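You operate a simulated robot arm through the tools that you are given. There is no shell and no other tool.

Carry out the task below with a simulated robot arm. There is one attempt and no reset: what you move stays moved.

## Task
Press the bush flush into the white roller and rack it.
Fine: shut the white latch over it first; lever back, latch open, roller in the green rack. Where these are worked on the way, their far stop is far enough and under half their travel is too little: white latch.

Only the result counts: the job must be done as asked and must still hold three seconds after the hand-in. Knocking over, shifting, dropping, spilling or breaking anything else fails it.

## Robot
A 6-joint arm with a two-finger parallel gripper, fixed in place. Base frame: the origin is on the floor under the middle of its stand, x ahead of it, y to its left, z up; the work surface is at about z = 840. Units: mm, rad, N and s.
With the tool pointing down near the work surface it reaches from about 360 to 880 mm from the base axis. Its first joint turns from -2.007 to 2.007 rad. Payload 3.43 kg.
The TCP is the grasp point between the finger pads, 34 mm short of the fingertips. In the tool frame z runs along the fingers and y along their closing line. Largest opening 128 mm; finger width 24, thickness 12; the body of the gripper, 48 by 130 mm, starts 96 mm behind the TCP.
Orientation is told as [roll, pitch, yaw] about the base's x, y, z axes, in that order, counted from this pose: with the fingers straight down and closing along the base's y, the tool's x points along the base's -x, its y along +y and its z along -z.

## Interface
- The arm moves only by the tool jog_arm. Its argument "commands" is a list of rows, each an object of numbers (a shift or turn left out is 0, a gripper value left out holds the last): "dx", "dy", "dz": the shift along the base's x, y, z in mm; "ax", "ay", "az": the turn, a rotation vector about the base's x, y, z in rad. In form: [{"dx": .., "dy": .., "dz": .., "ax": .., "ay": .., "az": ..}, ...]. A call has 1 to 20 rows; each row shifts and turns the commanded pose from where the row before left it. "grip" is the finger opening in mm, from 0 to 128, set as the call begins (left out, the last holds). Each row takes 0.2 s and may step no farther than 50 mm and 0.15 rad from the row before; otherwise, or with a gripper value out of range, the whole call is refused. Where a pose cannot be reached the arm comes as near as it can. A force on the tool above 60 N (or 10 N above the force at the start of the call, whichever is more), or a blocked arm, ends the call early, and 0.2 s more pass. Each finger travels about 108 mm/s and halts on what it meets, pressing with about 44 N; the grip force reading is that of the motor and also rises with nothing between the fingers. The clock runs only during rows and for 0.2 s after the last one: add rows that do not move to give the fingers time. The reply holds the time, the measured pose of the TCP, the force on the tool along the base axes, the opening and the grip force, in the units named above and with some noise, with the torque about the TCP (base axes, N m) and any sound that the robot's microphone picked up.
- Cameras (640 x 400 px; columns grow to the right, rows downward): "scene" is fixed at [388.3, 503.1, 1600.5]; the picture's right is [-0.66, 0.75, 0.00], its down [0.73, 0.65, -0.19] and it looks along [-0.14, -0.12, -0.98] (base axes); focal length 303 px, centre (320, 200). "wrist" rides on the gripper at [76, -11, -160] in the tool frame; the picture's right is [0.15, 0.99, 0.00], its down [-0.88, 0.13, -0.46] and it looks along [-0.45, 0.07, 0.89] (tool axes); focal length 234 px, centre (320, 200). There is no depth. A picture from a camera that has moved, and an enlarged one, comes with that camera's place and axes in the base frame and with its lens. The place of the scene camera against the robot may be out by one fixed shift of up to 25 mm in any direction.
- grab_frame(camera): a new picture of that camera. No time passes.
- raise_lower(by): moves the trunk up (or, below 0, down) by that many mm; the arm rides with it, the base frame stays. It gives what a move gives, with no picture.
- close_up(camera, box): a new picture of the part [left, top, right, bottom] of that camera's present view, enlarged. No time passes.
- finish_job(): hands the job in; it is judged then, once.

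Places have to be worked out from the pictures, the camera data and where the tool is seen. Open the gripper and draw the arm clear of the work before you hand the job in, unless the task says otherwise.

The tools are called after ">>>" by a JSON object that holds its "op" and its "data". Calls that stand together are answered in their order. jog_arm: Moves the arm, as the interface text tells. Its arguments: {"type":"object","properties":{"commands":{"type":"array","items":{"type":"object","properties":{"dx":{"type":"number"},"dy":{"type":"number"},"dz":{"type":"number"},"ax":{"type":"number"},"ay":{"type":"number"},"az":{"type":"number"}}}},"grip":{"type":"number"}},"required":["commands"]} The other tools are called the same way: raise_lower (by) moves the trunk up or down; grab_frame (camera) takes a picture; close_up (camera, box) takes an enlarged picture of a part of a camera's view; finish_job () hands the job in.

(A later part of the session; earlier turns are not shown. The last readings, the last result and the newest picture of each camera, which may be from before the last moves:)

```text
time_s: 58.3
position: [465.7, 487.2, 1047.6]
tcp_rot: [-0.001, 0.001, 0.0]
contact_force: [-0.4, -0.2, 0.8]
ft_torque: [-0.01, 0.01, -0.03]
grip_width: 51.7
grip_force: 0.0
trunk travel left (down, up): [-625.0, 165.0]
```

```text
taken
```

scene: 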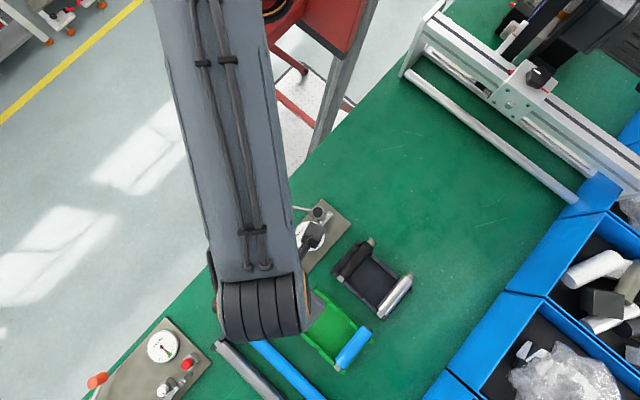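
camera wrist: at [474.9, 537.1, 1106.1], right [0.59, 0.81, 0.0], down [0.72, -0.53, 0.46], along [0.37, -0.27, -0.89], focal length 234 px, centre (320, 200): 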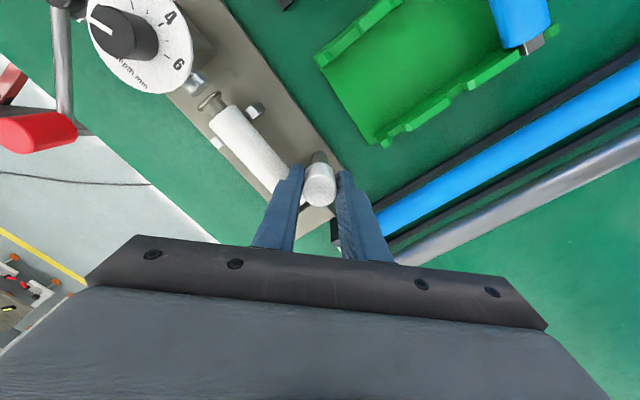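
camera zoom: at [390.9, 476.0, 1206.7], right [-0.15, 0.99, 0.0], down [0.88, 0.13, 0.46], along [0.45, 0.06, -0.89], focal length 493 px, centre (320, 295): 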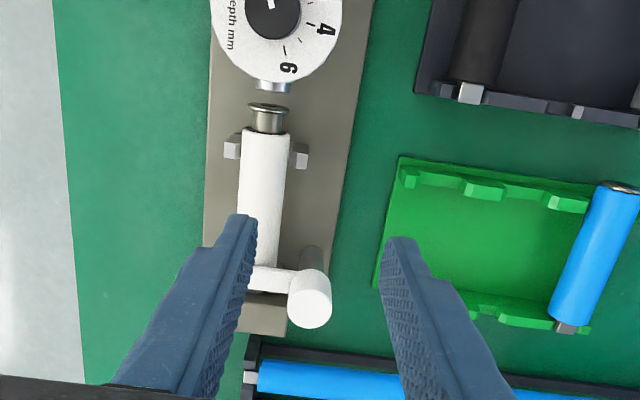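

The latch arm now lies across the roller's end, pointing -y: it is shut. Next is the lever: its pivot is at about (325, 426) and the red knob at (373, 342), top z ≈ 939; pulling it clockwise drives the ram forward. I close the fingers and go to the knob's +x side.

>>> {"op": "jog_arm", "data": {"commands": [{"dx": -15, "dy": -40}, {"dx": -15, "dy": -40}, {"dx": -15, "dy": -35}, {"dx": -6, "dy": -9}, {"dz": 0}], "grip": 0}}

>>> {"op": "grab_frame", "data": {"camera": "wrist"}}

>>> {"op": "close_up", "data": {"camera": "scene", "box": [230, 180, 350, 320]}}

```text
time_s: 59.5
position: [417.9, 362.9, 1045.4]
tcp_rot: [-0.001, -0.001, 0.0]
contact_force: [1.1, 0.3, -0.3]
ft_torque: [0.02, 0.01, 0.02]
grip_width: 0.0
grip_force: 32.6
trunk travel left (down, up): [-625.0, 165.0]
```

```text
taken
camera wrist: at [340.7, 352.5, 1204.9], right [-0.15, 0.99, 0.0], down [0.88, 0.13, 0.46], along [0.45, 0.07, -0.89], focal length 234 px, centre (320, 200)
```

wrist: 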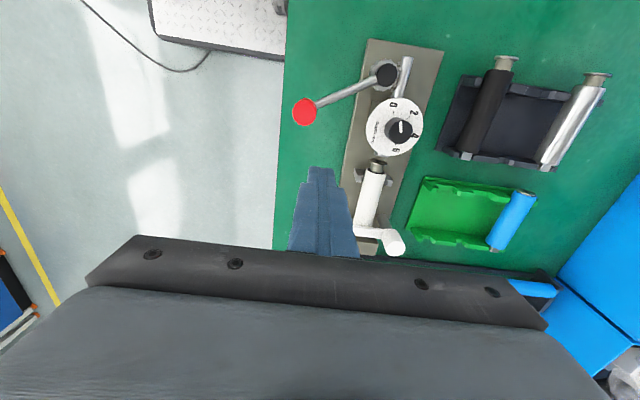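

```text
2.86 times, centred on (290, 250) of scene
camera zoom: at [388.3, 503.1, 1600.5], right [-0.66, 0.75, 0.0], down [0.73, 0.65, -0.19], along [-0.14, -0.12, -0.98], focal length 866 px, centre (406, 57)
```

zoom: 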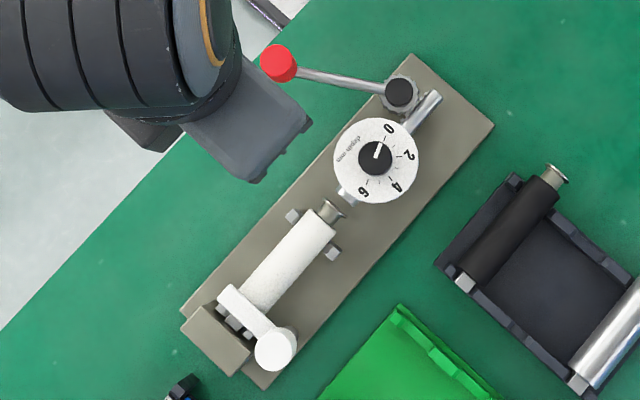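

The scene view confirms the latch lies over the roller. The knob is at (373, 341). I lower beside it with tips at z ≈ 915 and make contact on its +x side.

>>> {"op": "jog_arm", "data": {"commands": [{"dz": -40}, {"dz": -40}, {"dz": -16}, {"dx": -10, "dy": -4}, {"dx": -6, "dy": -2}, {"dx": 0}]}}

>>> {"op": "close_up", "data": {"camera": "wrist", "box": [220, 60, 420, 220]}}

```text
time_s: 60.9
position: [397.4, 356.9, 950.4]
tcp_rot: [-0.003, 0.002, -0.002]
contact_force: [-0.3, 0.1, -0.4]
ft_torque: [0.0, -0.01, 0.0]
grip_width: 0.1
grip_force: 32.8
trunk travel left (down, up): [-625.0, 165.0]
```

```text
2.50 times, centred on (320, 140) of wrist
camera zoom: at [322.3, 346.6, 1110.1], right [-0.15, 0.99, 0.0], down [0.88, 0.13, 0.46], along [0.45, 0.06, -0.89], focal length 585 px, centre (320, 350)
```

zoom: 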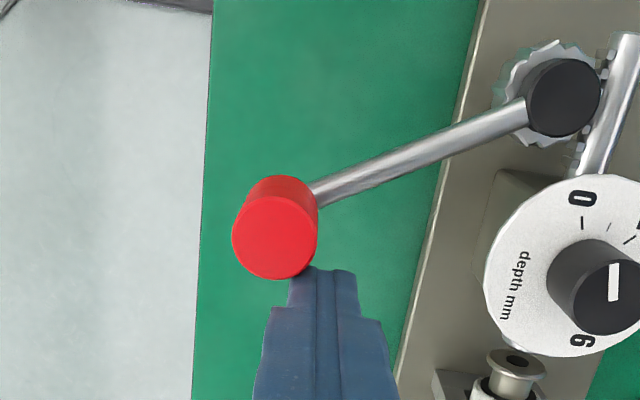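

The fingers are right at the knob. I push along the arc about the pivot in small steps and watch the force.

>>> {"op": "jog_arm", "data": {"commands": [{"dx": -6.5, "dy": -6.0}, {"dx": -6.9, "dy": -5.6}, {"dx": -7.4, "dy": -4.9}, {"dx": -7.8, "dy": -4.2}, {"dx": 0}]}}

>>> {"op": "close_up", "data": {"camera": "wrist", "box": [220, 60, 420, 220]}}

>>> {"op": "close_up", "data": {"camera": "scene", "box": [265, 195, 345, 275]}}

```text
time_s: 62.1
position: [371.3, 335.6, 950.1]
tcp_rot: [-0.002, -0.001, -0.002]
contact_force: [0.5, 0.4, 0.0]
ft_torque: [0.01, 0.01, 0.0]
grip_width: 0.2
grip_force: 32.6
trunk travel left (down, up): [-625.0, 165.0]
```

```text
2.50 times, centred on (320, 140) of wrist
camera zoom: at [294.2, 324.5, 1110.6], right [-0.15, 0.99, 0.0], down [0.88, 0.13, 0.46], along [0.45, 0.07, -0.89], focal length 585 px, centre (320, 350)
```

zoom: 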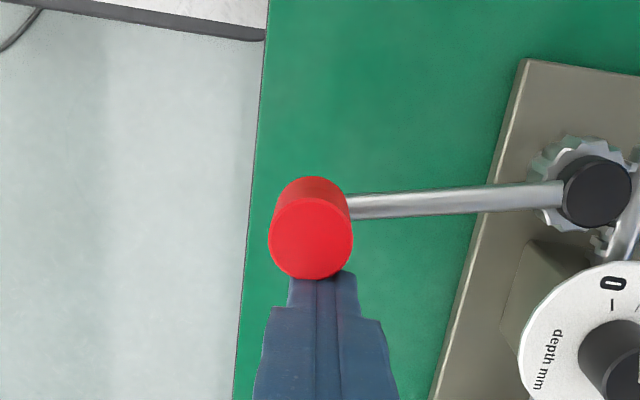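

```text
5.00 times, centred on (305, 235) of scene
camera zoom: at [388.3, 503.1, 1600.5], right [-0.66, 0.75, 0.0], down [0.73, 0.65, -0.19], along [-0.14, -0.12, -0.98], focal length 1516 px, centre (395, 25)
```

zoom: 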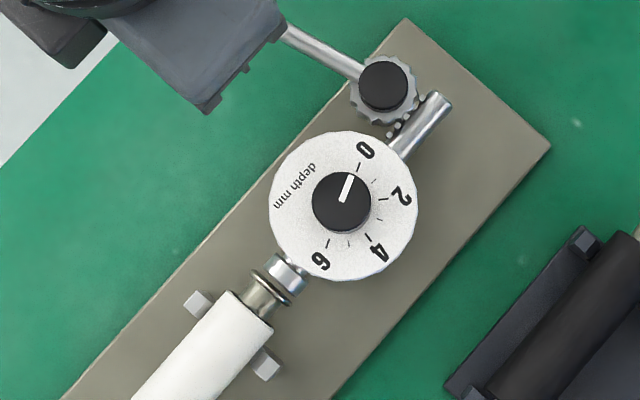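

The ram has advanced and is close to the flange; the dial pointer hasn't moved, so it is a depth setting at 0. I keep going in smaller steps with the force monitored.

>>> {"op": "jog_arm", "data": {"commands": [{"dx": -8.2, "dy": -3.5}, {"dx": -8.4, "dy": -2.9}, {"dx": 0}]}}

>>> {"op": "close_up", "data": {"camera": "scene", "box": [280, 225, 330, 265]}}

```text
time_s: 62.9
position: [352.8, 329.3, 950.7]
tcp_rot: [-0.001, 0.001, -0.002]
contact_force: [0.5, 0.0, 0.6]
ft_torque: [-0.01, 0.04, 0.02]
grip_width: 0.2
grip_force: 32.7
trunk travel left (down, up): [-625.0, 165.0]
```

```text
10.00 times, centred on (305, 245) of scene
camera zoom: at [388.3, 503.1, 1600.5], right [-0.66, 0.75, 0.0], down [0.73, 0.65, -0.19], along [-0.14, -0.12, -0.98], focal length 3031 px, centre (470, -250)
```

zoom: 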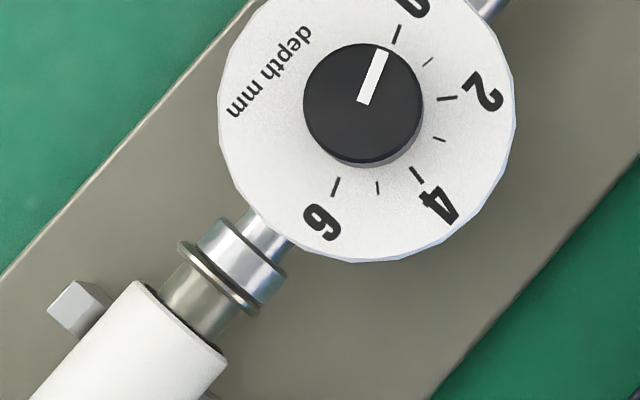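

The ram head now touches the bush flange, with about 12 mm of bush still out. I continue pressing in small steps.

>>> {"op": "jog_arm", "data": {"commands": [{"dx": -4.3, "dy": -0.9}, {"dx": -4.3, "dy": -0.8}, {"dx": 0}]}}

>>> {"op": "jog_arm", "data": {"commands": [{"dx": -4.4, "dy": -0.9}, {"dx": -4.4, "dy": -0.7}, {"dx": 0}]}}

>>> {"op": "close_up", "data": {"camera": "scene", "box": [280, 225, 330, 265]}}

```text
time_s: 63.7
position: [345.5, 327.7, 950.5]
tcp_rot: [-0.001, 0.0, 0.001]
contact_force: [-0.3, 0.6, -0.1]
ft_torque: [0.0, -0.03, 0.0]
grip_width: 0.1
grip_force: 33.1
trunk travel left (down, up): [-625.0, 165.0]
```

```text
time_s: 64.5
position: [336.3, 325.6, 949.6]
tcp_rot: [-0.003, 0.0, -0.001]
contact_force: [-0.4, 0.0, 0.4]
ft_torque: [0.02, -0.01, -0.02]
grip_width: 0.0
grip_force: 32.8
trunk travel left (down, up): [-625.0, 165.0]
```

```text
10.00 times, centred on (305, 245) of scene
camera zoom: at [388.3, 503.1, 1600.5], right [-0.66, 0.75, 0.0], down [0.73, 0.65, -0.19], along [-0.14, -0.12, -0.98], focal length 3031 px, centre (470, -250)
```

zoom: 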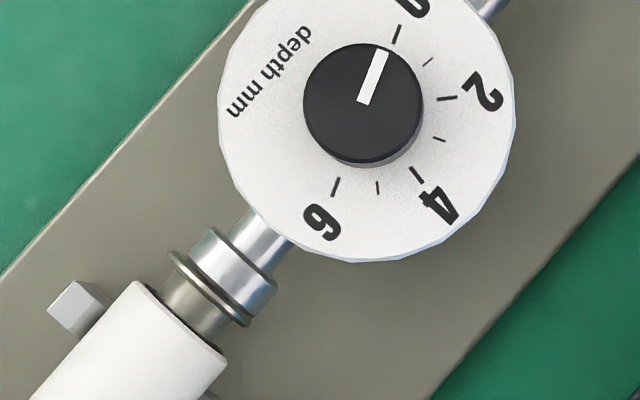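

The bush is going in and the roller isn't moving. I continue in the same small steps.

>>> {"op": "jog_arm", "data": {"commands": [{"dx": -4.4, "dy": -0.3}, {"dx": -4.5, "dy": 0.0}, {"dx": -4.4, "dy": 0.0}, {"dx": 0}]}}

>>> {"op": "close_up", "data": {"camera": "scene", "box": [280, 225, 330, 265]}}

>>> {"op": "close_up", "data": {"camera": "wrist", "box": [220, 60, 460, 220]}}

```text
time_s: 65.5
position: [322.1, 324.7, 950.6]
tcp_rot: [-0.001, 0.0, -0.001]
contact_force: [-0.1, 0.0, 0.5]
ft_torque: [0.01, 0.0, -0.01]
grip_width: 0.0
grip_force: 33.2
trunk travel left (down, up): [-625.0, 165.0]
```

```text
10.00 times, centred on (305, 245) of scene
camera zoom: at [388.3, 503.1, 1600.5], right [-0.66, 0.75, 0.0], down [0.73, 0.65, -0.19], along [-0.14, -0.12, -0.98], focal length 3031 px, centre (470, -250)
```

zoom: 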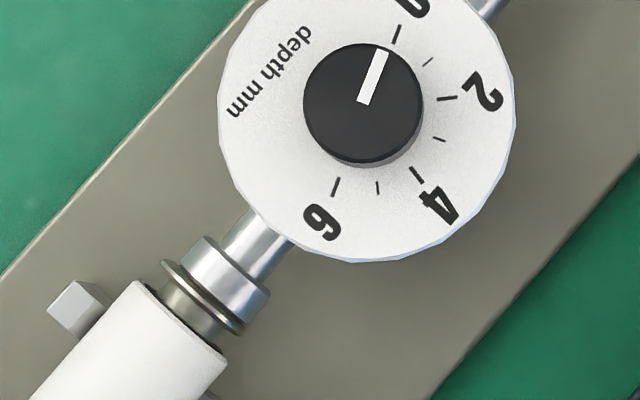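

```text
2.50 times, centred on (340, 140) of wrist
camera zoom: at [247.0, 314.2, 1110.3], right [-0.15, 0.99, 0.0], down [0.88, 0.13, 0.46], along [0.45, 0.07, -0.89], focal length 585 px, centre (270, 350)
```

zoom: 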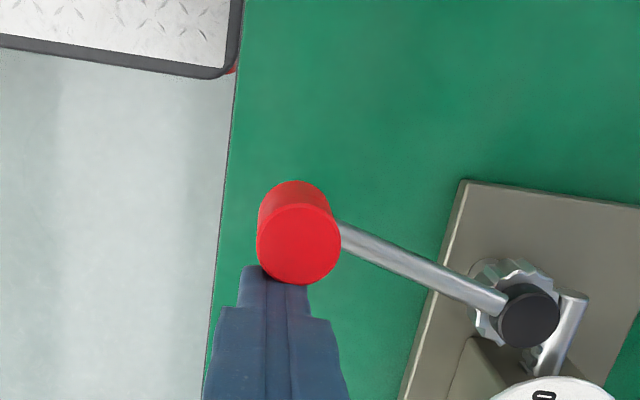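

About 5–6 mm of bush remains and forces are still low. I continue along the arc.

>>> {"op": "jog_arm", "data": {"commands": [{"dx": -4.9, "dy": 0.2}, {"dx": -4.4, "dy": 0.5}, {"dx": -4.4, "dy": 0.8}, {"dx": -4.4, "dy": 1.0}, {"dx": 0}]}}

>>> {"op": "close_up", "data": {"camera": "scene", "box": [280, 225, 330, 265]}}

```text
time_s: 66.7
position: [305.3, 329.1, 950.3]
tcp_rot: [-0.001, 0.0, 0.0]
contact_force: [0.1, 0.5, -1.3]
ft_torque: [0.04, -0.01, -0.01]
grip_width: 0.1
grip_force: 33.0
trunk travel left (down, up): [-625.0, 165.0]
```

```text
10.00 times, centred on (305, 245) of scene
camera zoom: at [388.3, 503.1, 1600.5], right [-0.66, 0.75, 0.0], down [0.73, 0.65, -0.19], along [-0.14, -0.12, -0.98], focal length 3031 px, centre (470, -250)
```

zoom: 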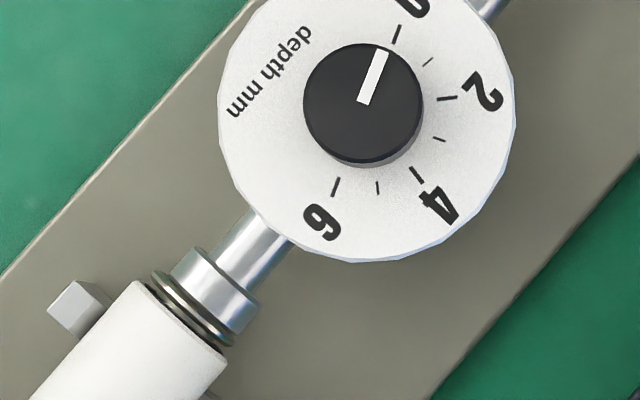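

About 3 mm remains. I continue with finer steps and watch the force and the gap.

>>> {"op": "jog_arm", "data": {"commands": [{"dx": -4.4, "dy": 1.0}, {"dx": -4.2, "dy": 1.3}, {"dx": 0}]}}

>>> {"op": "close_up", "data": {"camera": "scene", "box": [280, 225, 330, 265]}}

```text
time_s: 67.5
position: [295.7, 331.0, 950.1]
tcp_rot: [-0.003, 0.0, 0.0]
contact_force: [-0.4, -0.2, 0.2]
ft_torque: [-0.02, 0.02, -0.02]
grip_width: 0.1
grip_force: 32.8
trunk travel left (down, up): [-625.0, 165.0]
```

```text
10.00 times, centred on (305, 245) of scene
camera zoom: at [388.3, 503.1, 1600.5], right [-0.66, 0.75, 0.0], down [0.73, 0.65, -0.19], along [-0.14, -0.12, -0.98], focal length 3031 px, centre (470, -250)
```

zoom: 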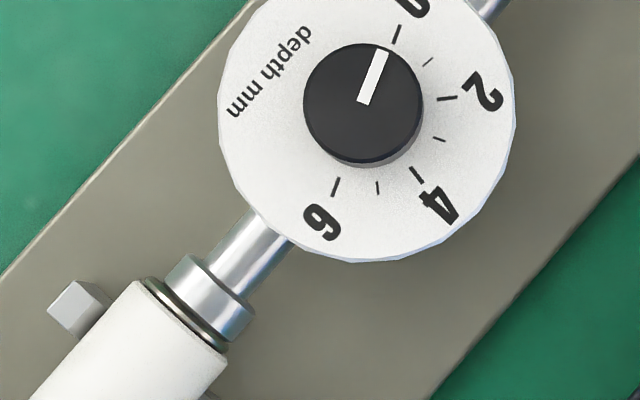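

The flange is nearly at the roller's end. I go on in ~4 mm knob steps.

>>> {"op": "jog_arm", "data": {"commands": [{"dx": -4.2, "dy": 1.4}, {"dx": 0}]}}

>>> {"op": "jog_arm", "data": {"commands": [{"dx": -4.2, "dy": 1.5}, {"dx": 0}]}}

>>> {"op": "close_up", "data": {"camera": "scene", "box": [280, 225, 330, 265]}}

```text
time_s: 68.1
position: [295.0, 330.8, 951.1]
tcp_rot: [-0.003, 0.001, 0.0]
contact_force: [43.4, -13.3, -20.9]
ft_torque: [-0.53, -1.18, -0.31]
grip_width: 0.0
grip_force: 33.3
trunk travel left (down, up): [-625.0, 165.0]
```

```text
time_s: 68.5
position: [294.5, 329.8, 951.2]
tcp_rot: [-0.004, -0.005, 0.005]
contact_force: [45.6, -18.2, -16.1]
ft_torque: [-0.55, -1.19, -0.29]
grip_width: 0.0
grip_force: 32.9
trunk travel left (down, up): [-625.0, 165.0]
stopped in row 1: the force on the tool passed its limit at 65 N (the readings are from after the stop); the commanded pose is now the measured one
```

```text
10.00 times, centred on (305, 245) of scene
camera zoom: at [388.3, 503.1, 1600.5], right [-0.66, 0.75, 0.0], down [0.73, 0.65, -0.19], along [-0.14, -0.12, -0.98], focal length 3031 px, centre (470, -250)
```

zoom: 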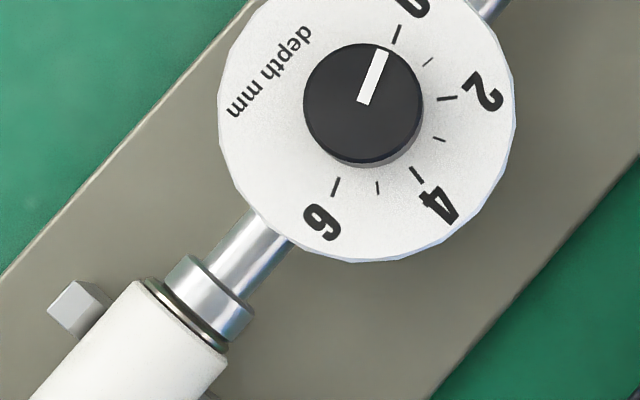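

A hard stop: the force rose to 65 N with no further lever motion and the flange looks seated. I back off, go over the knob to its other side to bring the lever back, then inspect the bush.

>>> {"op": "jog_arm", "data": {"commands": [{"dx": 6, "dy": -3, "ax": 0.004, "ay": 0.005, "az": -0.005}, {"dz": 30}, {"dz": 30}, {"dx": -20, "dy": 5}, {"dx": -30, "dy": 20}, {"dx": -14, "dy": 16}, {"dx": 0}]}}

>>> {"op": "grab_frame", "data": {"camera": "wrist"}}

>>> {"op": "close_up", "data": {"camera": "scene", "box": [240, 180, 340, 280]}}

```text
time_s: 70.0
position: [232.6, 370.5, 1009.3]
tcp_rot: [0.001, 0.001, -0.003]
contact_force: [-0.4, -0.8, 0.1]
ft_torque: [0.03, -0.02, 0.02]
grip_width: 0.0
grip_force: 32.9
trunk travel left (down, up): [-625.0, 165.0]
```

```text
taken
camera wrist: at [156.0, 359.8, 1168.5], right [-0.14, 0.99, 0.0], down [0.88, 0.13, 0.45], along [0.45, 0.07, -0.89], focal length 234 px, centre (320, 200)
```

wrist: 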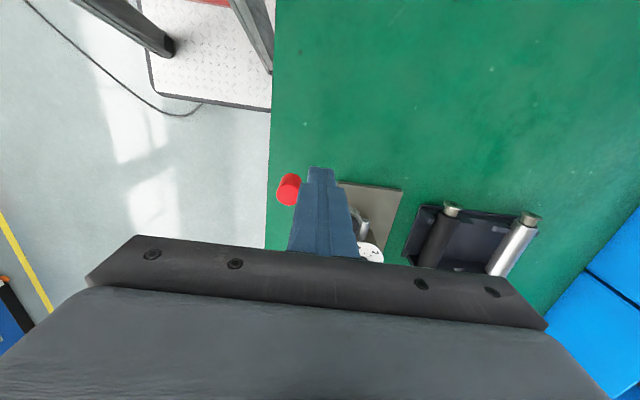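

```text
4.00 times, centred on (290, 230) of scene
camera zoom: at [388.3, 503.1, 1600.5], right [-0.66, 0.75, 0.0], down [0.73, 0.65, -0.19], along [-0.14, -0.12, -0.98], focal length 1212 px, centre (440, 80)
```

zoom: 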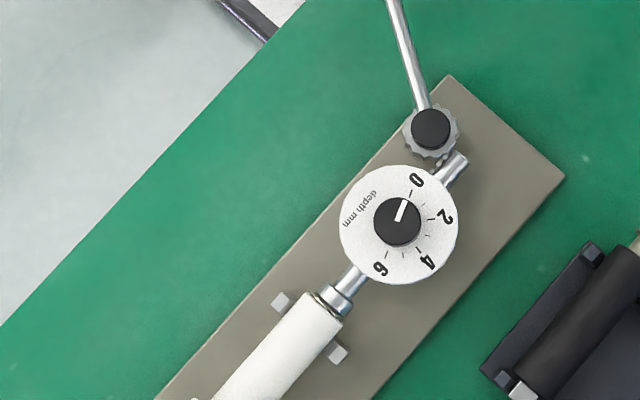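

The lever is at about -123° (knob near (267, 340)). My fingers are on its far side, so I lower and push it back counter-clockwise along the arc.

>>> {"op": "jog_arm", "data": {"commands": [{"dz": -30}, {"dz": -30}, {"dx": 7, "dy": -6}, {"dx": 7, "dy": -6.2}, {"dx": 10.3, "dy": -10.1}, {"dx": 7.4, "dy": -5.3}, {"dx": 7.4, "dy": -5.3}, {"dx": 8.2, "dy": -3.9}, {"dx": 8.1, "dy": -3.9}, {"dx": 0}]}}

>>> {"op": "close_up", "data": {"camera": "wrist", "box": [220, 60, 460, 220]}}

>>> {"op": "close_up", "data": {"camera": "scene", "box": [280, 225, 330, 265]}}

```text
time_s: 72.2
position: [290.4, 328.9, 953.3]
tcp_rot: [0.002, 0.002, -0.003]
contact_force: [0.3, -0.2, -0.2]
ft_torque: [-0.04, -0.02, 0.03]
grip_width: 0.2
grip_force: 32.6
trunk travel left (down, up): [-625.0, 165.0]
```

```text
2.50 times, centred on (340, 140) of wrist
camera zoom: at [215.0, 318.2, 1112.6], right [-0.14, 0.99, 0.0], down [0.88, 0.13, 0.45], along [0.45, 0.07, -0.89], focal length 585 px, centre (270, 350)
```

zoom: 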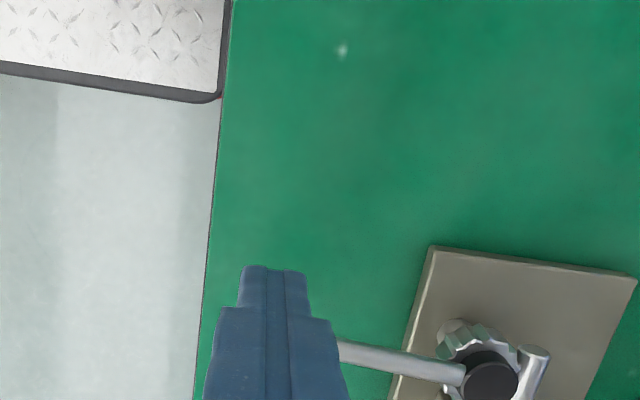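

```text
10.00 times, centred on (305, 245) of scene
camera zoom: at [388.3, 503.1, 1600.5], right [-0.66, 0.75, 0.0], down [0.73, 0.65, -0.19], along [-0.14, -0.12, -0.98], focal length 3031 px, centre (470, -250)
```

zoom: 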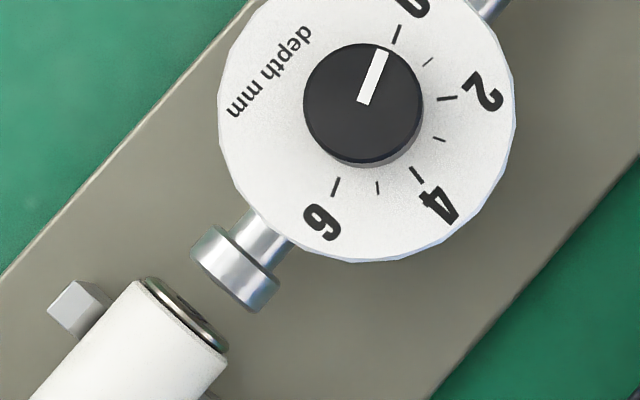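

The ram retracts and the bush stays in, its flange against the roller's end. I continue bringing the lever back to its starting stop.

>>> {"op": "jog_arm", "data": {"commands": [{"dx": 8.7, "dy": -2.4}, {"dx": 8.7, "dy": -2.4}, {"dx": 9, "dy": -0.9}, {"dx": 9.1, "dy": -0.9}, {"dx": 9, "dy": 0.7}, {"dx": 9, "dy": 0.7}, {"dx": 0}]}}

>>> {"op": "close_up", "data": {"camera": "scene", "box": [240, 180, 340, 280]}}

>>> {"op": "close_up", "data": {"camera": "wrist", "box": [220, 60, 460, 220]}}

```text
time_s: 73.8
position: [342.3, 324.9, 951.8]
tcp_rot: [0.001, 0.002, -0.005]
contact_force: [-0.1, 0.6, -0.4]
ft_torque: [0.01, 0.02, 0.02]
grip_width: 0.0
grip_force: 33.0
trunk travel left (down, up): [-625.0, 165.0]
```

```text
4.00 times, centred on (290, 230) of scene
camera zoom: at [388.3, 503.1, 1600.5], right [-0.66, 0.75, 0.0], down [0.73, 0.65, -0.19], along [-0.14, -0.12, -0.98], focal length 1212 px, centre (440, 80)
```

zoom: 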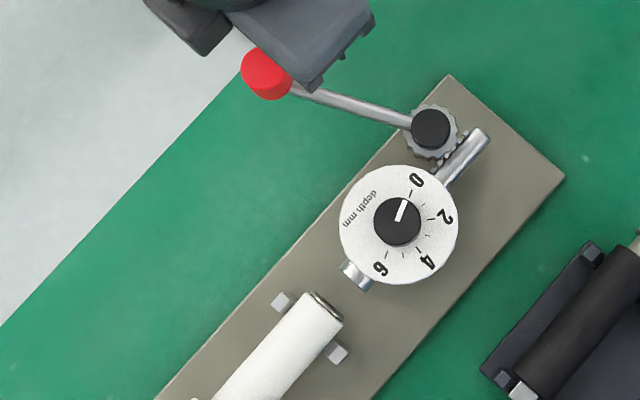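

```text
2.50 times, centred on (340, 140) of wrist
camera zoom: at [266.8, 313.5, 1111.9], right [-0.14, 0.99, 0.0], down [0.88, 0.13, 0.45], along [0.45, 0.07, -0.89], focal length 585 px, centre (270, 350)
```

zoom: 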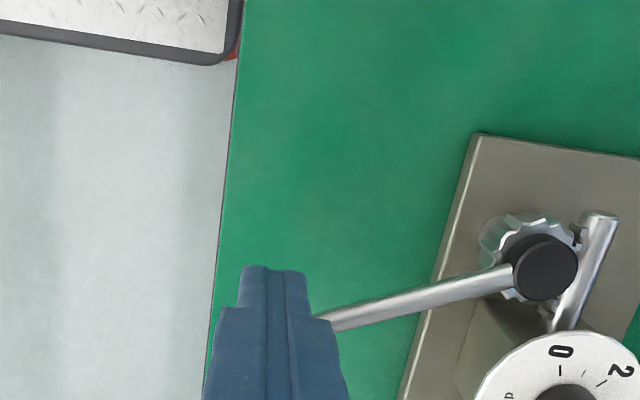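

The lever is nearly back; compared to the first picture the knob has about 6–8 mm left. I push gently until it meets its stop.

>>> {"op": "jog_arm", "data": {"commands": [{"dx": 4.5, "dy": 0.8}, {"dx": 0}]}}

>>> {"op": "jog_arm", "data": {"commands": [{"dx": 3, "dy": 0.7}, {"dx": 0}]}}

>>> {"op": "jog_arm", "data": {"commands": [{"dx": 2.5, "dy": 0.7}, {"dx": 0}]}}

>>> {"op": "close_up", "data": {"camera": "scene", "box": [230, 180, 430, 380]}}

```text
time_s: 74.5
position: [346.6, 324.8, 951.8]
tcp_rot: [0.001, 0.002, -0.003]
contact_force: [-0.4, 0.2, -0.4]
ft_torque: [0.01, -0.02, 0.04]
grip_width: 0.0
grip_force: 33.1
trunk travel left (down, up): [-625.0, 165.0]
```

```text
time_s: 75.0
position: [348.9, 325.2, 951.4]
tcp_rot: [0.002, 0.003, -0.005]
contact_force: [0.4, 0.0, -0.8]
ft_torque: [-0.01, -0.01, -0.01]
grip_width: 0.1
grip_force: 33.1
trunk travel left (down, up): [-625.0, 165.0]
```

```text
time_s: 75.7
position: [351.9, 327.5, 951.3]
tcp_rot: [0.001, 0.002, -0.003]
contact_force: [-2.5, -1.3, -0.5]
ft_torque: [-0.01, 0.05, 0.08]
grip_width: 0.2
grip_force: 32.9
trunk travel left (down, up): [-625.0, 165.0]
```

```text
2.00 times, centred on (330, 280) of scene
camera zoom: at [388.3, 503.1, 1600.5], right [-0.66, 0.75, 0.0], down [0.73, 0.65, -0.19], along [-0.14, -0.12, -0.98], focal length 606 px, centre (300, 40)
```

zoom: 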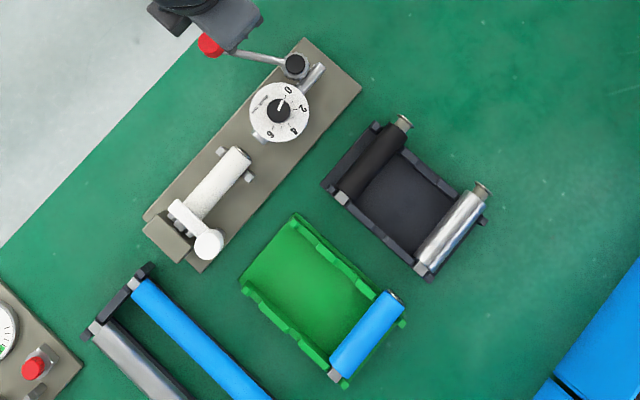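

The knob now matches its initial image position and a small reaction appears. One more small nudge to confirm it's at the stop.

>>> {"op": "jog_arm", "data": {"commands": [{"dx": 2.0, "dy": 0.7}, {"dx": 0}]}}

```text
time_s: 76.2
position: [351.2, 327.8, 951.4]
tcp_rot: [0.002, 0.003, -0.003]
contact_force: [-30.5, 9.8, 7.8]
ft_torque: [0.32, 0.6, 0.4]
grip_width: 0.0
grip_force: 33.2
trunk travel left (down, up): [-625.0, 165.0]
```

-30 N confirms the lever is at its starting stop. I back off, rise, and move to inspect the bush closely.

>>> {"op": "jog_arm", "data": {"commands": [{"dx": -8, "dy": -2}, {"dz": 40}, {"dz": 40}, {"dx": 30, "dy": 35}, {"dx": 30, "dy": 35}, {"dx": 30, "dy": 35}, {"dx": 15, "dy": 17}, {"dz": -20}, {"dz": 0}]}}

>>> {"op": "grab_frame", "data": {"camera": "wrist"}}

>>> {"op": "close_up", "data": {"camera": "wrist", "box": [290, 100, 360, 160]}}

>>> {"op": "close_up", "data": {"camera": "wrist", "box": [420, 100, 560, 220]}}

```text
time_s: 78.2
position: [451.1, 444.8, 1011.6]
tcp_rot: [0.0, 0.003, -0.003]
contact_force: [-1.0, 0.3, -0.5]
ft_torque: [-0.02, 0.0, 0.02]
grip_width: 0.1
grip_force: 32.8
trunk travel left (down, up): [-625.0, 165.0]
```

```text
taken
camera wrist: at [375.9, 434.1, 1171.7], right [-0.14, 0.99, 0.0], down [0.88, 0.13, 0.45], along [0.45, 0.07, -0.89], focal length 234 px, centre (320, 200)
```

wrist: 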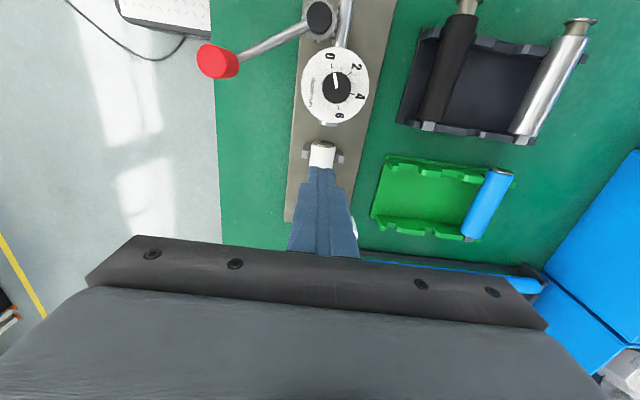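

```text
6.67 times, centred on (325, 130) of wrist
camera zoom: at [375.9, 434.1, 1171.7], right [-0.14, 0.99, 0.0], down [0.88, 0.13, 0.45], along [0.45, 0.07, -0.89], focal length 1561 px, centre (287, 667)
```

zoom: 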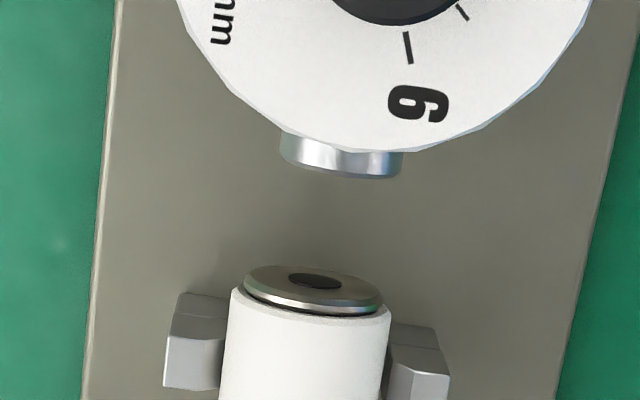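

```text
3.33 times, centred on (490, 160) of wrist
camera zoom: at [375.9, 434.1, 1171.7], right [-0.14, 0.99, 0.0], down [0.88, 0.13, 0.45], along [0.45, 0.07, -0.89], focal length 781 px, centre (-247, 333)
```

zoom: 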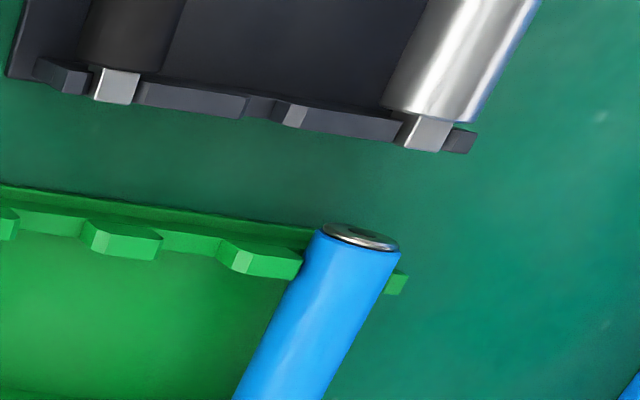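

The white roller's bush now looks seated like the blue one's. I compare both ends at higher zoom to be sure it is flush.

>>> {"op": "close_up", "data": {"camera": "wrist", "box": [305, 132, 345, 160]}}

>>> {"op": "close_up", "data": {"camera": "wrist", "box": [475, 155, 525, 190]}}

>>> {"op": "close_up", "data": {"camera": "scene", "box": [355, 315, 385, 339]}}

>>> {"op": "close_up", "data": {"camera": "scene", "box": [280, 240, 310, 264]}}

```text
14.29 times, centred on (325, 146) of wrist
camera zoom: at [375.9, 434.1, 1171.7], right [-0.14, 0.99, 0.0], down [0.88, 0.13, 0.45], along [0.45, 0.07, -0.89], focal length 3345 px, centre (249, 971)
```

zoom: 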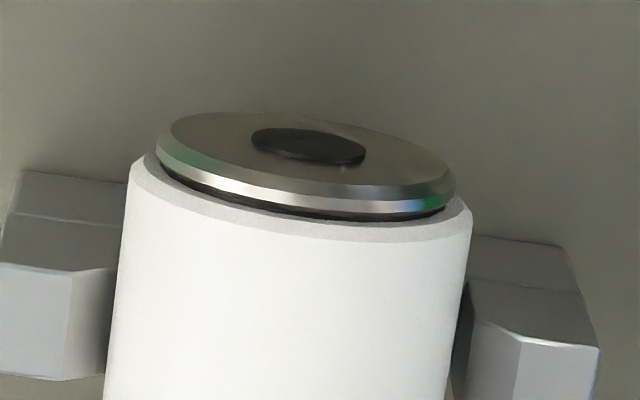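

```text
11.43 times, centred on (500, 172) of wrist
camera zoom: at [375.9, 434.1, 1171.7], right [-0.14, 0.99, 0.0], down [0.88, 0.13, 0.45], along [0.45, 0.07, -0.89], focal length 2676 px, centre (-1737, 514)
```

zoom: 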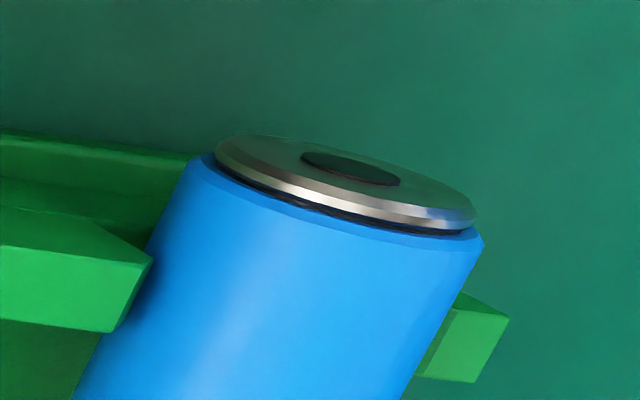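

```text
16.00 times, centred on (370, 327) of scene
camera zoom: at [388.3, 503.1, 1600.5], right [-0.66, 0.75, 0.0], down [0.73, 0.65, -0.19], along [-0.14, -0.12, -0.98], focal length 4850 px, centre (-480, -1832)
```

zoom: 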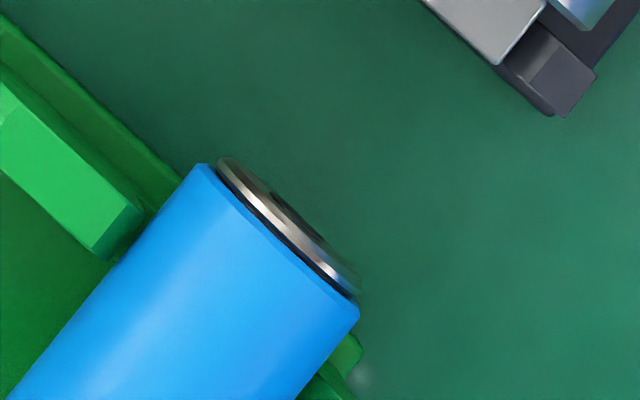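

```text
16.00 times, centred on (295, 252) of scene
camera zoom: at [388.3, 503.1, 1600.5], right [-0.66, 0.75, 0.0], down [0.73, 0.65, -0.19], along [-0.14, -0.12, -0.98], focal length 4850 px, centre (720, -632)
```

zoom: 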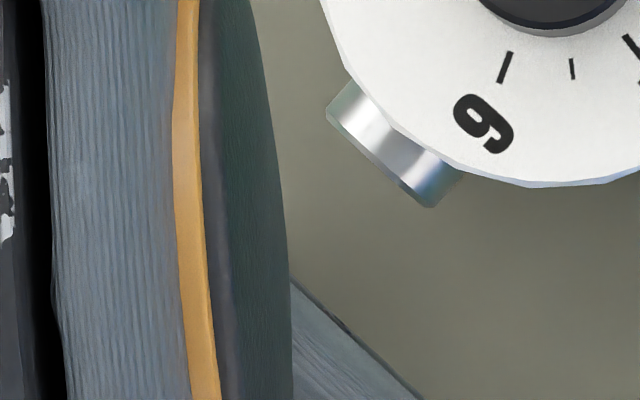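

Both bushes look identical, so the white roller's bush is flush, and the lever is back. Now I open the latch: go above the hub with the gripper yawed -0.7 so I can twist it about +1.6 rad back.

>>> {"op": "jog_arm", "data": {"commands": [{"dx": 25, "dy": 13, "az": -0.14}, {"dx": 25, "dy": 13, "az": -0.14}, {"dx": 25, "dy": 13, "az": -0.14}, {"dx": 11.5, "dy": 7.4, "az": -0.14}, {"az": -0.14}, {"dz": -30}, {"dz": 0}], "grip": 52}}

>>> {"op": "close_up", "data": {"camera": "wrist", "box": [200, 90, 400, 250]}}

```text
time_s: 79.8
position: [537.3, 491.3, 980.2]
tcp_rot: [0.001, 0.003, -0.704]
contact_force: [0.0, -0.6, -0.7]
ft_torque: [0.01, -0.01, 0.0]
grip_width: 52.2
grip_force: 0.0
trunk travel left (down, up): [-625.0, 165.0]
```

```text
2.50 times, centred on (300, 170) of wrist
camera zoom: at [471.7, 532.3, 1140.9], right [0.53, 0.85, 0.0], down [0.76, -0.47, 0.45], along [0.39, -0.24, -0.89], focal length 585 px, centre (370, 275)
```

zoom: 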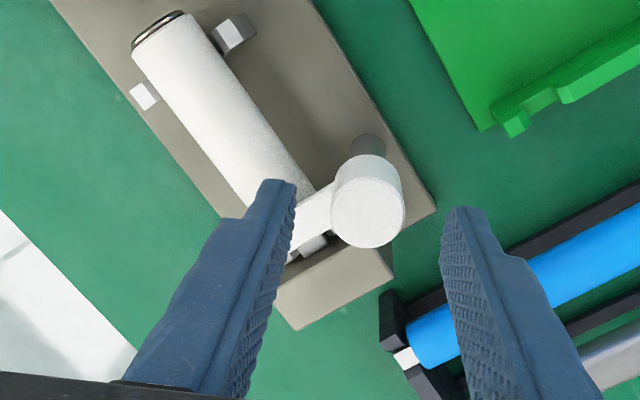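

The hub is well centred between the fingers. I descend and grip it.

>>> {"op": "jog_arm", "data": {"commands": [{"dz": -15}, {"dz": -12}, {"dz": -6}, {"dz": 0}]}}

>>> {"op": "jog_arm", "data": {"commands": [{"dz": 0}, {"dz": 0}, {"dz": 0}], "grip": 10}}

```text
time_s: 80.8
position: [538.0, 492.2, 950.0]
tcp_rot: [0.003, 0.0, -0.702]
contact_force: [0.2, 0.9, -0.3]
ft_torque: [0.0, -0.02, -0.04]
grip_width: 52.1
grip_force: 0.0
trunk travel left (down, up): [-625.0, 165.0]
```

```text
time_s: 81.7
position: [535.9, 491.8, 948.7]
tcp_rot: [0.001, 0.001, -0.704]
contact_force: [-9.5, -12.6, -0.2]
ft_torque: [-0.08, 0.07, -0.03]
grip_width: 27.1
grip_force: 44.6
trunk travel left (down, up): [-625.0, 165.0]
```

Gripped. I recentre slightly and twist counter-clockwise in steps.

>>> {"op": "jog_arm", "data": {"commands": [{"dx": -0.7, "dy": -0.9}, {"az": 0.12}, {"az": 0.12}, {"az": 0.12}, {"az": 0.12}, {"az": 0.12}, {"az": 0}]}}

>>> {"op": "jog_arm", "data": {"commands": [{"az": 0.12}, {"az": 0.12}, {"az": 0.12}, {"az": 0.12}, {"az": 0}]}}

>>> {"op": "close_up", "data": {"camera": "wrist", "box": [200, 90, 400, 250]}}

```text
time_s: 83.2
position: [536.6, 491.1, 950.1]
tcp_rot: [0.0, 0.004, -0.102]
contact_force: [-16.2, -28.5, 0.7]
ft_torque: [-0.75, 0.04, -0.03]
grip_width: 27.0
grip_force: 45.0
trunk travel left (down, up): [-625.0, 165.0]
```

```text
time_s: 84.5
position: [536.2, 488.8, 949.6]
tcp_rot: [0.001, 0.003, 0.38]
contact_force: [-7.3, -30.6, -3.4]
ft_torque: [-1.0, 0.11, -0.06]
grip_width: 26.8
grip_force: 45.8
trunk travel left (down, up): [-625.0, 165.0]
```

```text
2.50 times, centred on (300, 170) of wrist
camera zoom: at [471.0, 451.7, 1109.4], right [-0.5, 0.86, 0.0], down [0.77, 0.45, 0.45], along [0.39, 0.23, -0.89], focal length 585 px, centre (370, 275)
```

zoom: 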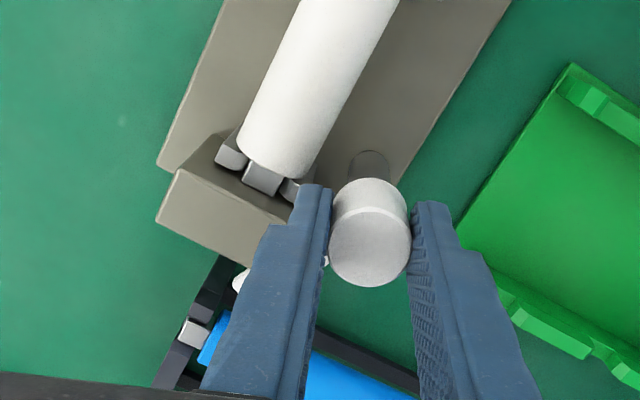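

The latch has swung clear of the roller (about 62° so far). I relieve the side load and continue to the open stop.

>>> {"op": "jog_arm", "data": {"commands": [{"dx": -0.5, "dy": -2.0}, {"az": 0.12}, {"az": 0.12}, {"az": 0.12}, {"az": 0.1}, {"az": 0}]}}

>>> {"op": "jog_arm", "data": {"commands": [{"az": 0.08}, {"az": 0}]}}

```text
time_s: 85.8
position: [537.7, 489.4, 948.8]
tcp_rot: [0.003, 0.002, 0.838]
contact_force: [7.7, -16.3, -3.3]
ft_torque: [-0.59, -0.14, -0.88]
grip_width: 26.9
grip_force: 45.0
trunk travel left (down, up): [-625.0, 165.0]
```

```text
time_s: 86.5
position: [537.8, 489.4, 949.1]
tcp_rot: [0.001, 0.001, 0.92]
contact_force: [9.6, -15.1, 1.9]
ft_torque: [-1.22, -0.53, -0.72]
grip_width: 27.5
grip_force: 44.6
trunk travel left (down, up): [-625.0, 165.0]
```

Torque of about -0.8 N m shows the latch is at its open stop. I release the hub and lift, then look.

>>> {"op": "jog_arm", "data": {"commands": [{"az": -0.05}, {"dz": 0}, {"dz": 0}], "grip": 52}}

>>> {"op": "jog_arm", "data": {"commands": [{"dz": 20}, {"dz": 40}, {"dz": 30, "az": -0.1}, {"az": -0.14}, {"az": -0.14}, {"az": -0.14}, {"az": -0.14}, {"az": -0.14}, {"az": -0.07, "dx": -20, "dy": -20}, {"dx": -25, "dy": -20}, {"dx": 0}]}}

>>> {"op": "grab_frame", "data": {"camera": "wrist"}}

>>> {"op": "close_up", "data": {"camera": "wrist", "box": [240, 60, 400, 250]}}

>>> {"op": "grab_frame", "data": {"camera": "scene"}}

```text
time_s: 87.2
position: [535.7, 489.5, 950.2]
tcp_rot: [0.002, 0.002, 0.868]
contact_force: [0.0, -0.3, -0.7]
ft_torque: [-0.03, -0.03, 0.0]
grip_width: 52.0
grip_force: 0.0
trunk travel left (down, up): [-625.0, 165.0]
```

```text
time_s: 89.7
position: [490.3, 448.2, 1039.3]
tcp_rot: [0.002, 0.002, -0.001]
contact_force: [-0.3, 0.0, -0.5]
ft_torque: [0.04, 0.0, 0.0]
grip_width: 52.2
grip_force: 0.0
trunk travel left (down, up): [-625.0, 165.0]
```

```text
taken
camera wrist: at [414.7, 437.4, 1199.2], right [-0.14, 0.99, 0.0], down [0.88, 0.13, 0.45], along [0.45, 0.07, -0.89], focal length 234 px, centre (320, 200)
```

wrist: 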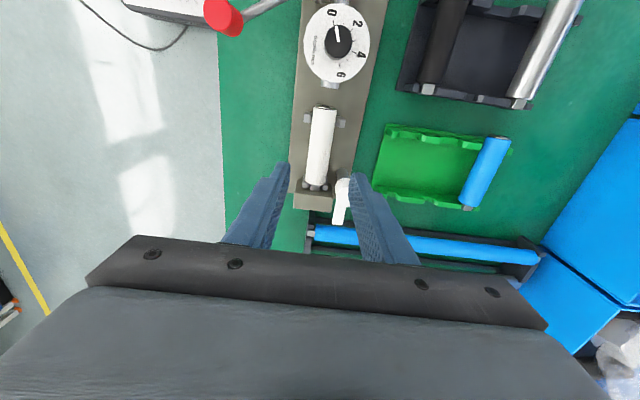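

```text
2.11 times, centred on (320, 155) of wrist
camera zoom: at [414.7, 437.4, 1199.2], right [-0.14, 0.99, 0.0], down [0.88, 0.13, 0.45], along [0.45, 0.07, -0.89], focal length 493 px, centre (320, 295)
```

zoom: 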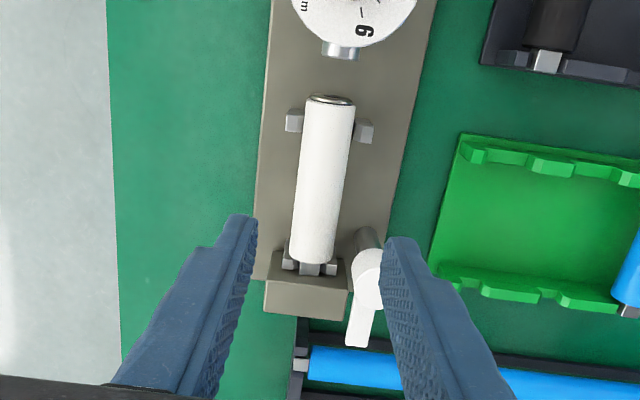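

```text
taken
```

scene: 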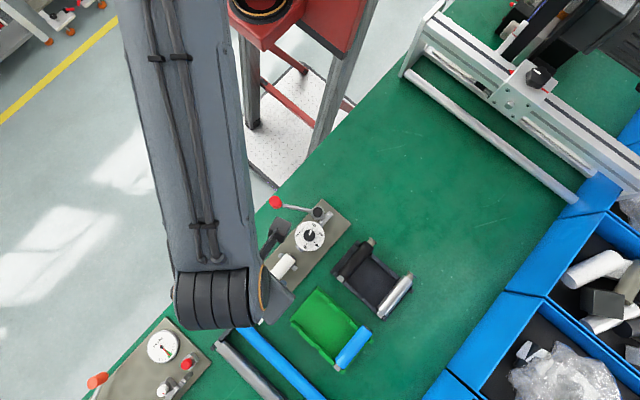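

The latch is open, pointing +x as at the start. Before picking the roller up, I view the green rack from above to locate its free slots precisely.

>>> {"op": "jog_arm", "data": {"commands": [{"dx": -5, "dy": 43}, {"dx": -5, "dy": 43}, {"dx": -5, "dy": 43}, {"dx": 0, "dy": 43}, {"dx": 0}], "grip": 128}}

>>> {"op": "grab_frame", "data": {"camera": "wrist"}}

>>> {"op": "close_up", "data": {"camera": "wrist", "box": [240, 90, 420, 230]}}

```text
time_s: 90.8
position: [477.1, 623.1, 1041.6]
tcp_rot: [0.001, 0.002, -0.003]
contact_force: [-0.8, -0.9, -0.4]
ft_torque: [0.02, -0.02, 0.01]
grip_width: 128.0
grip_force: 0.2
trunk travel left (down, up): [-625.0, 165.0]
```

```text
taken
camera wrist: at [401.4, 612.0, 1201.5], right [-0.14, 0.99, 0.0], down [0.88, 0.13, 0.45], along [0.45, 0.07, -0.89], focal length 234 px, centre (320, 200)
```

wrist: 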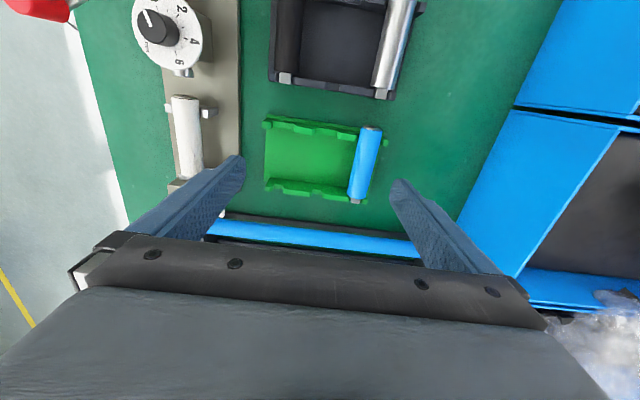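

```text
2.86 times, centred on (330, 160) of wrist
camera zoom: at [401.4, 612.0, 1201.5], right [-0.14, 0.99, 0.0], down [0.88, 0.13, 0.45], along [0.45, 0.07, -0.89], focal length 669 px, centre (291, 314)
```

zoom: 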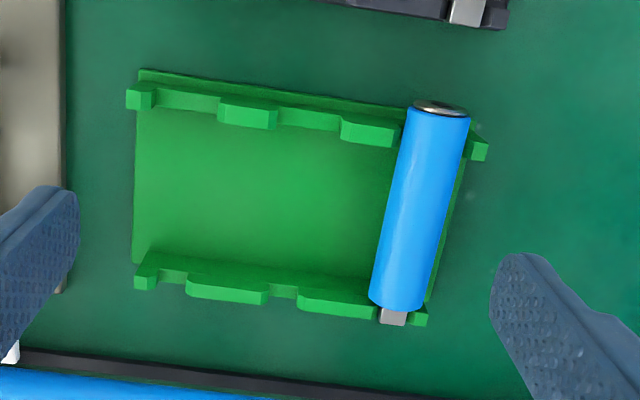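

The rack has three notch pairs; the right one holds the blue roller and two are free. I zoom in for precise notch positions.

>>> {"op": "close_up", "data": {"camera": "wrist", "box": [255, 105, 345, 165]}}

>>> {"op": "close_up", "data": {"camera": "wrist", "box": [255, 160, 345, 220]}}

>>> {"op": "close_up", "data": {"camera": "wrist", "box": [320, 115, 410, 210]}}

```text
6.67 times, centred on (300, 135) of wrist
camera zoom: at [401.4, 612.0, 1201.5], right [-0.14, 0.99, 0.0], down [0.88, 0.13, 0.45], along [0.45, 0.07, -0.89], focal length 1561 px, centre (453, 633)
```

zoom: 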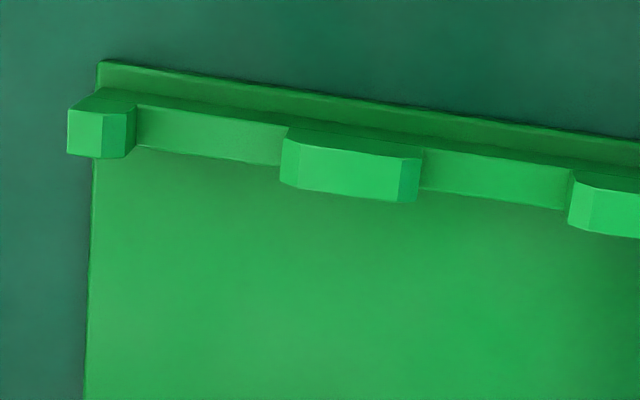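

```text
6.67 times, centred on (300, 190) of wrist
camera zoom: at [401.4, 612.0, 1201.5], right [-0.14, 0.99, 0.0], down [0.88, 0.13, 0.45], along [0.45, 0.07, -0.89], focal length 1561 px, centre (453, 267)
```

zoom: 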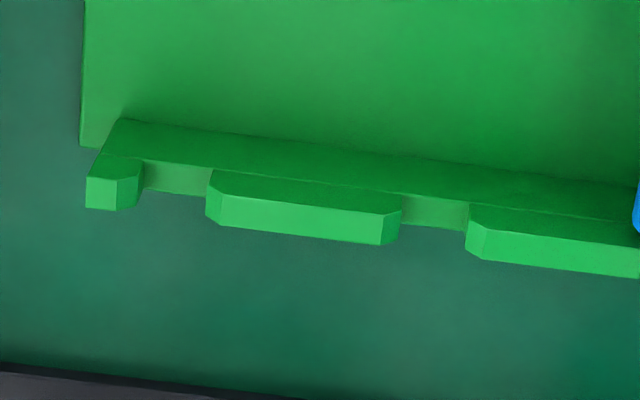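

```text
4.21 times, centred on (365, 162) of wrist
camera zoom: at [401.4, 612.0, 1201.5], right [-0.14, 0.99, 0.0], down [0.88, 0.13, 0.45], along [0.45, 0.07, -0.89], focal length 986 px, centre (130, 358)
```

zoom: 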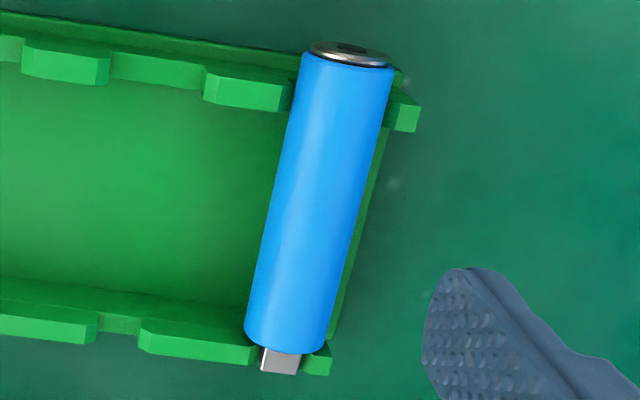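

Rack geometry: notch pairs at y ≈ 569.7 (free), 630.3 (free) and 690.5 (blue); the blue roller's stub ends at x ≈ 559, about the same x as the press anvil. I go back over the pressed roller to pick it up.

>>> {"op": "jog_arm", "data": {"commands": [{"dx": 4, "dy": -43}, {"dx": 4, "dy": -43}, {"dx": 4, "dy": -43}, {"dx": 4, "dy": -44}, {"dz": 0}, {"dz": -45}, {"dz": -40}, {"dz": 0}], "grip": 52}}

>>> {"op": "close_up", "data": {"camera": "wrist", "box": [220, 60, 420, 250]}}

```text
time_s: 92.7
position: [491.9, 448.0, 954.5]
tcp_rot: [0.002, 0.002, -0.003]
contact_force: [-0.5, 0.3, -0.4]
ft_torque: [0.03, -0.04, 0.0]
grip_width: 51.9
grip_force: 0.0
trunk travel left (down, up): [-625.0, 165.0]
```

```text
2.11 times, centred on (320, 155) of wrist
camera zoom: at [415.2, 436.8, 1114.1], right [-0.14, 0.99, 0.0], down [0.88, 0.13, 0.45], along [0.45, 0.07, -0.89], focal length 493 px, centre (320, 295)
```

zoom: 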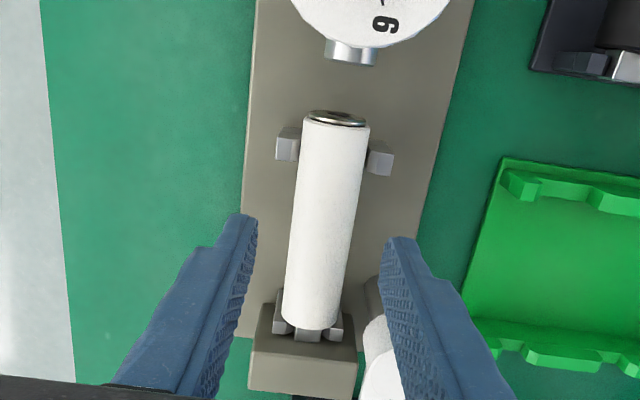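

The roller is centred and free of the latch. I descend and grip it.

>>> {"op": "jog_arm", "data": {"commands": [{"dy": 1.5, "dz": -25}, {"dz": -20}, {"dz": -6}, {"dz": 0}]}}

>>> {"op": "jog_arm", "data": {"commands": [{"dz": 0}, {"dz": 0}, {"dz": 0}], "grip": 10}}

```text
time_s: 93.7
position: [490.1, 450.7, 902.1]
tcp_rot: [0.002, 0.002, -0.001]
contact_force: [1.0, -0.1, 0.1]
ft_torque: [0.03, 0.0, 0.01]
grip_width: 51.8
grip_force: 0.0
trunk travel left (down, up): [-625.0, 165.0]
```

```text
time_s: 94.5
position: [489.9, 449.9, 902.4]
tcp_rot: [0.002, 0.001, -0.001]
contact_force: [-0.3, -0.1, -0.1]
ft_torque: [0.0, -0.03, 0.02]
grip_width: 28.8
grip_force: 44.5
trunk travel left (down, up): [-625.0, 165.0]
```

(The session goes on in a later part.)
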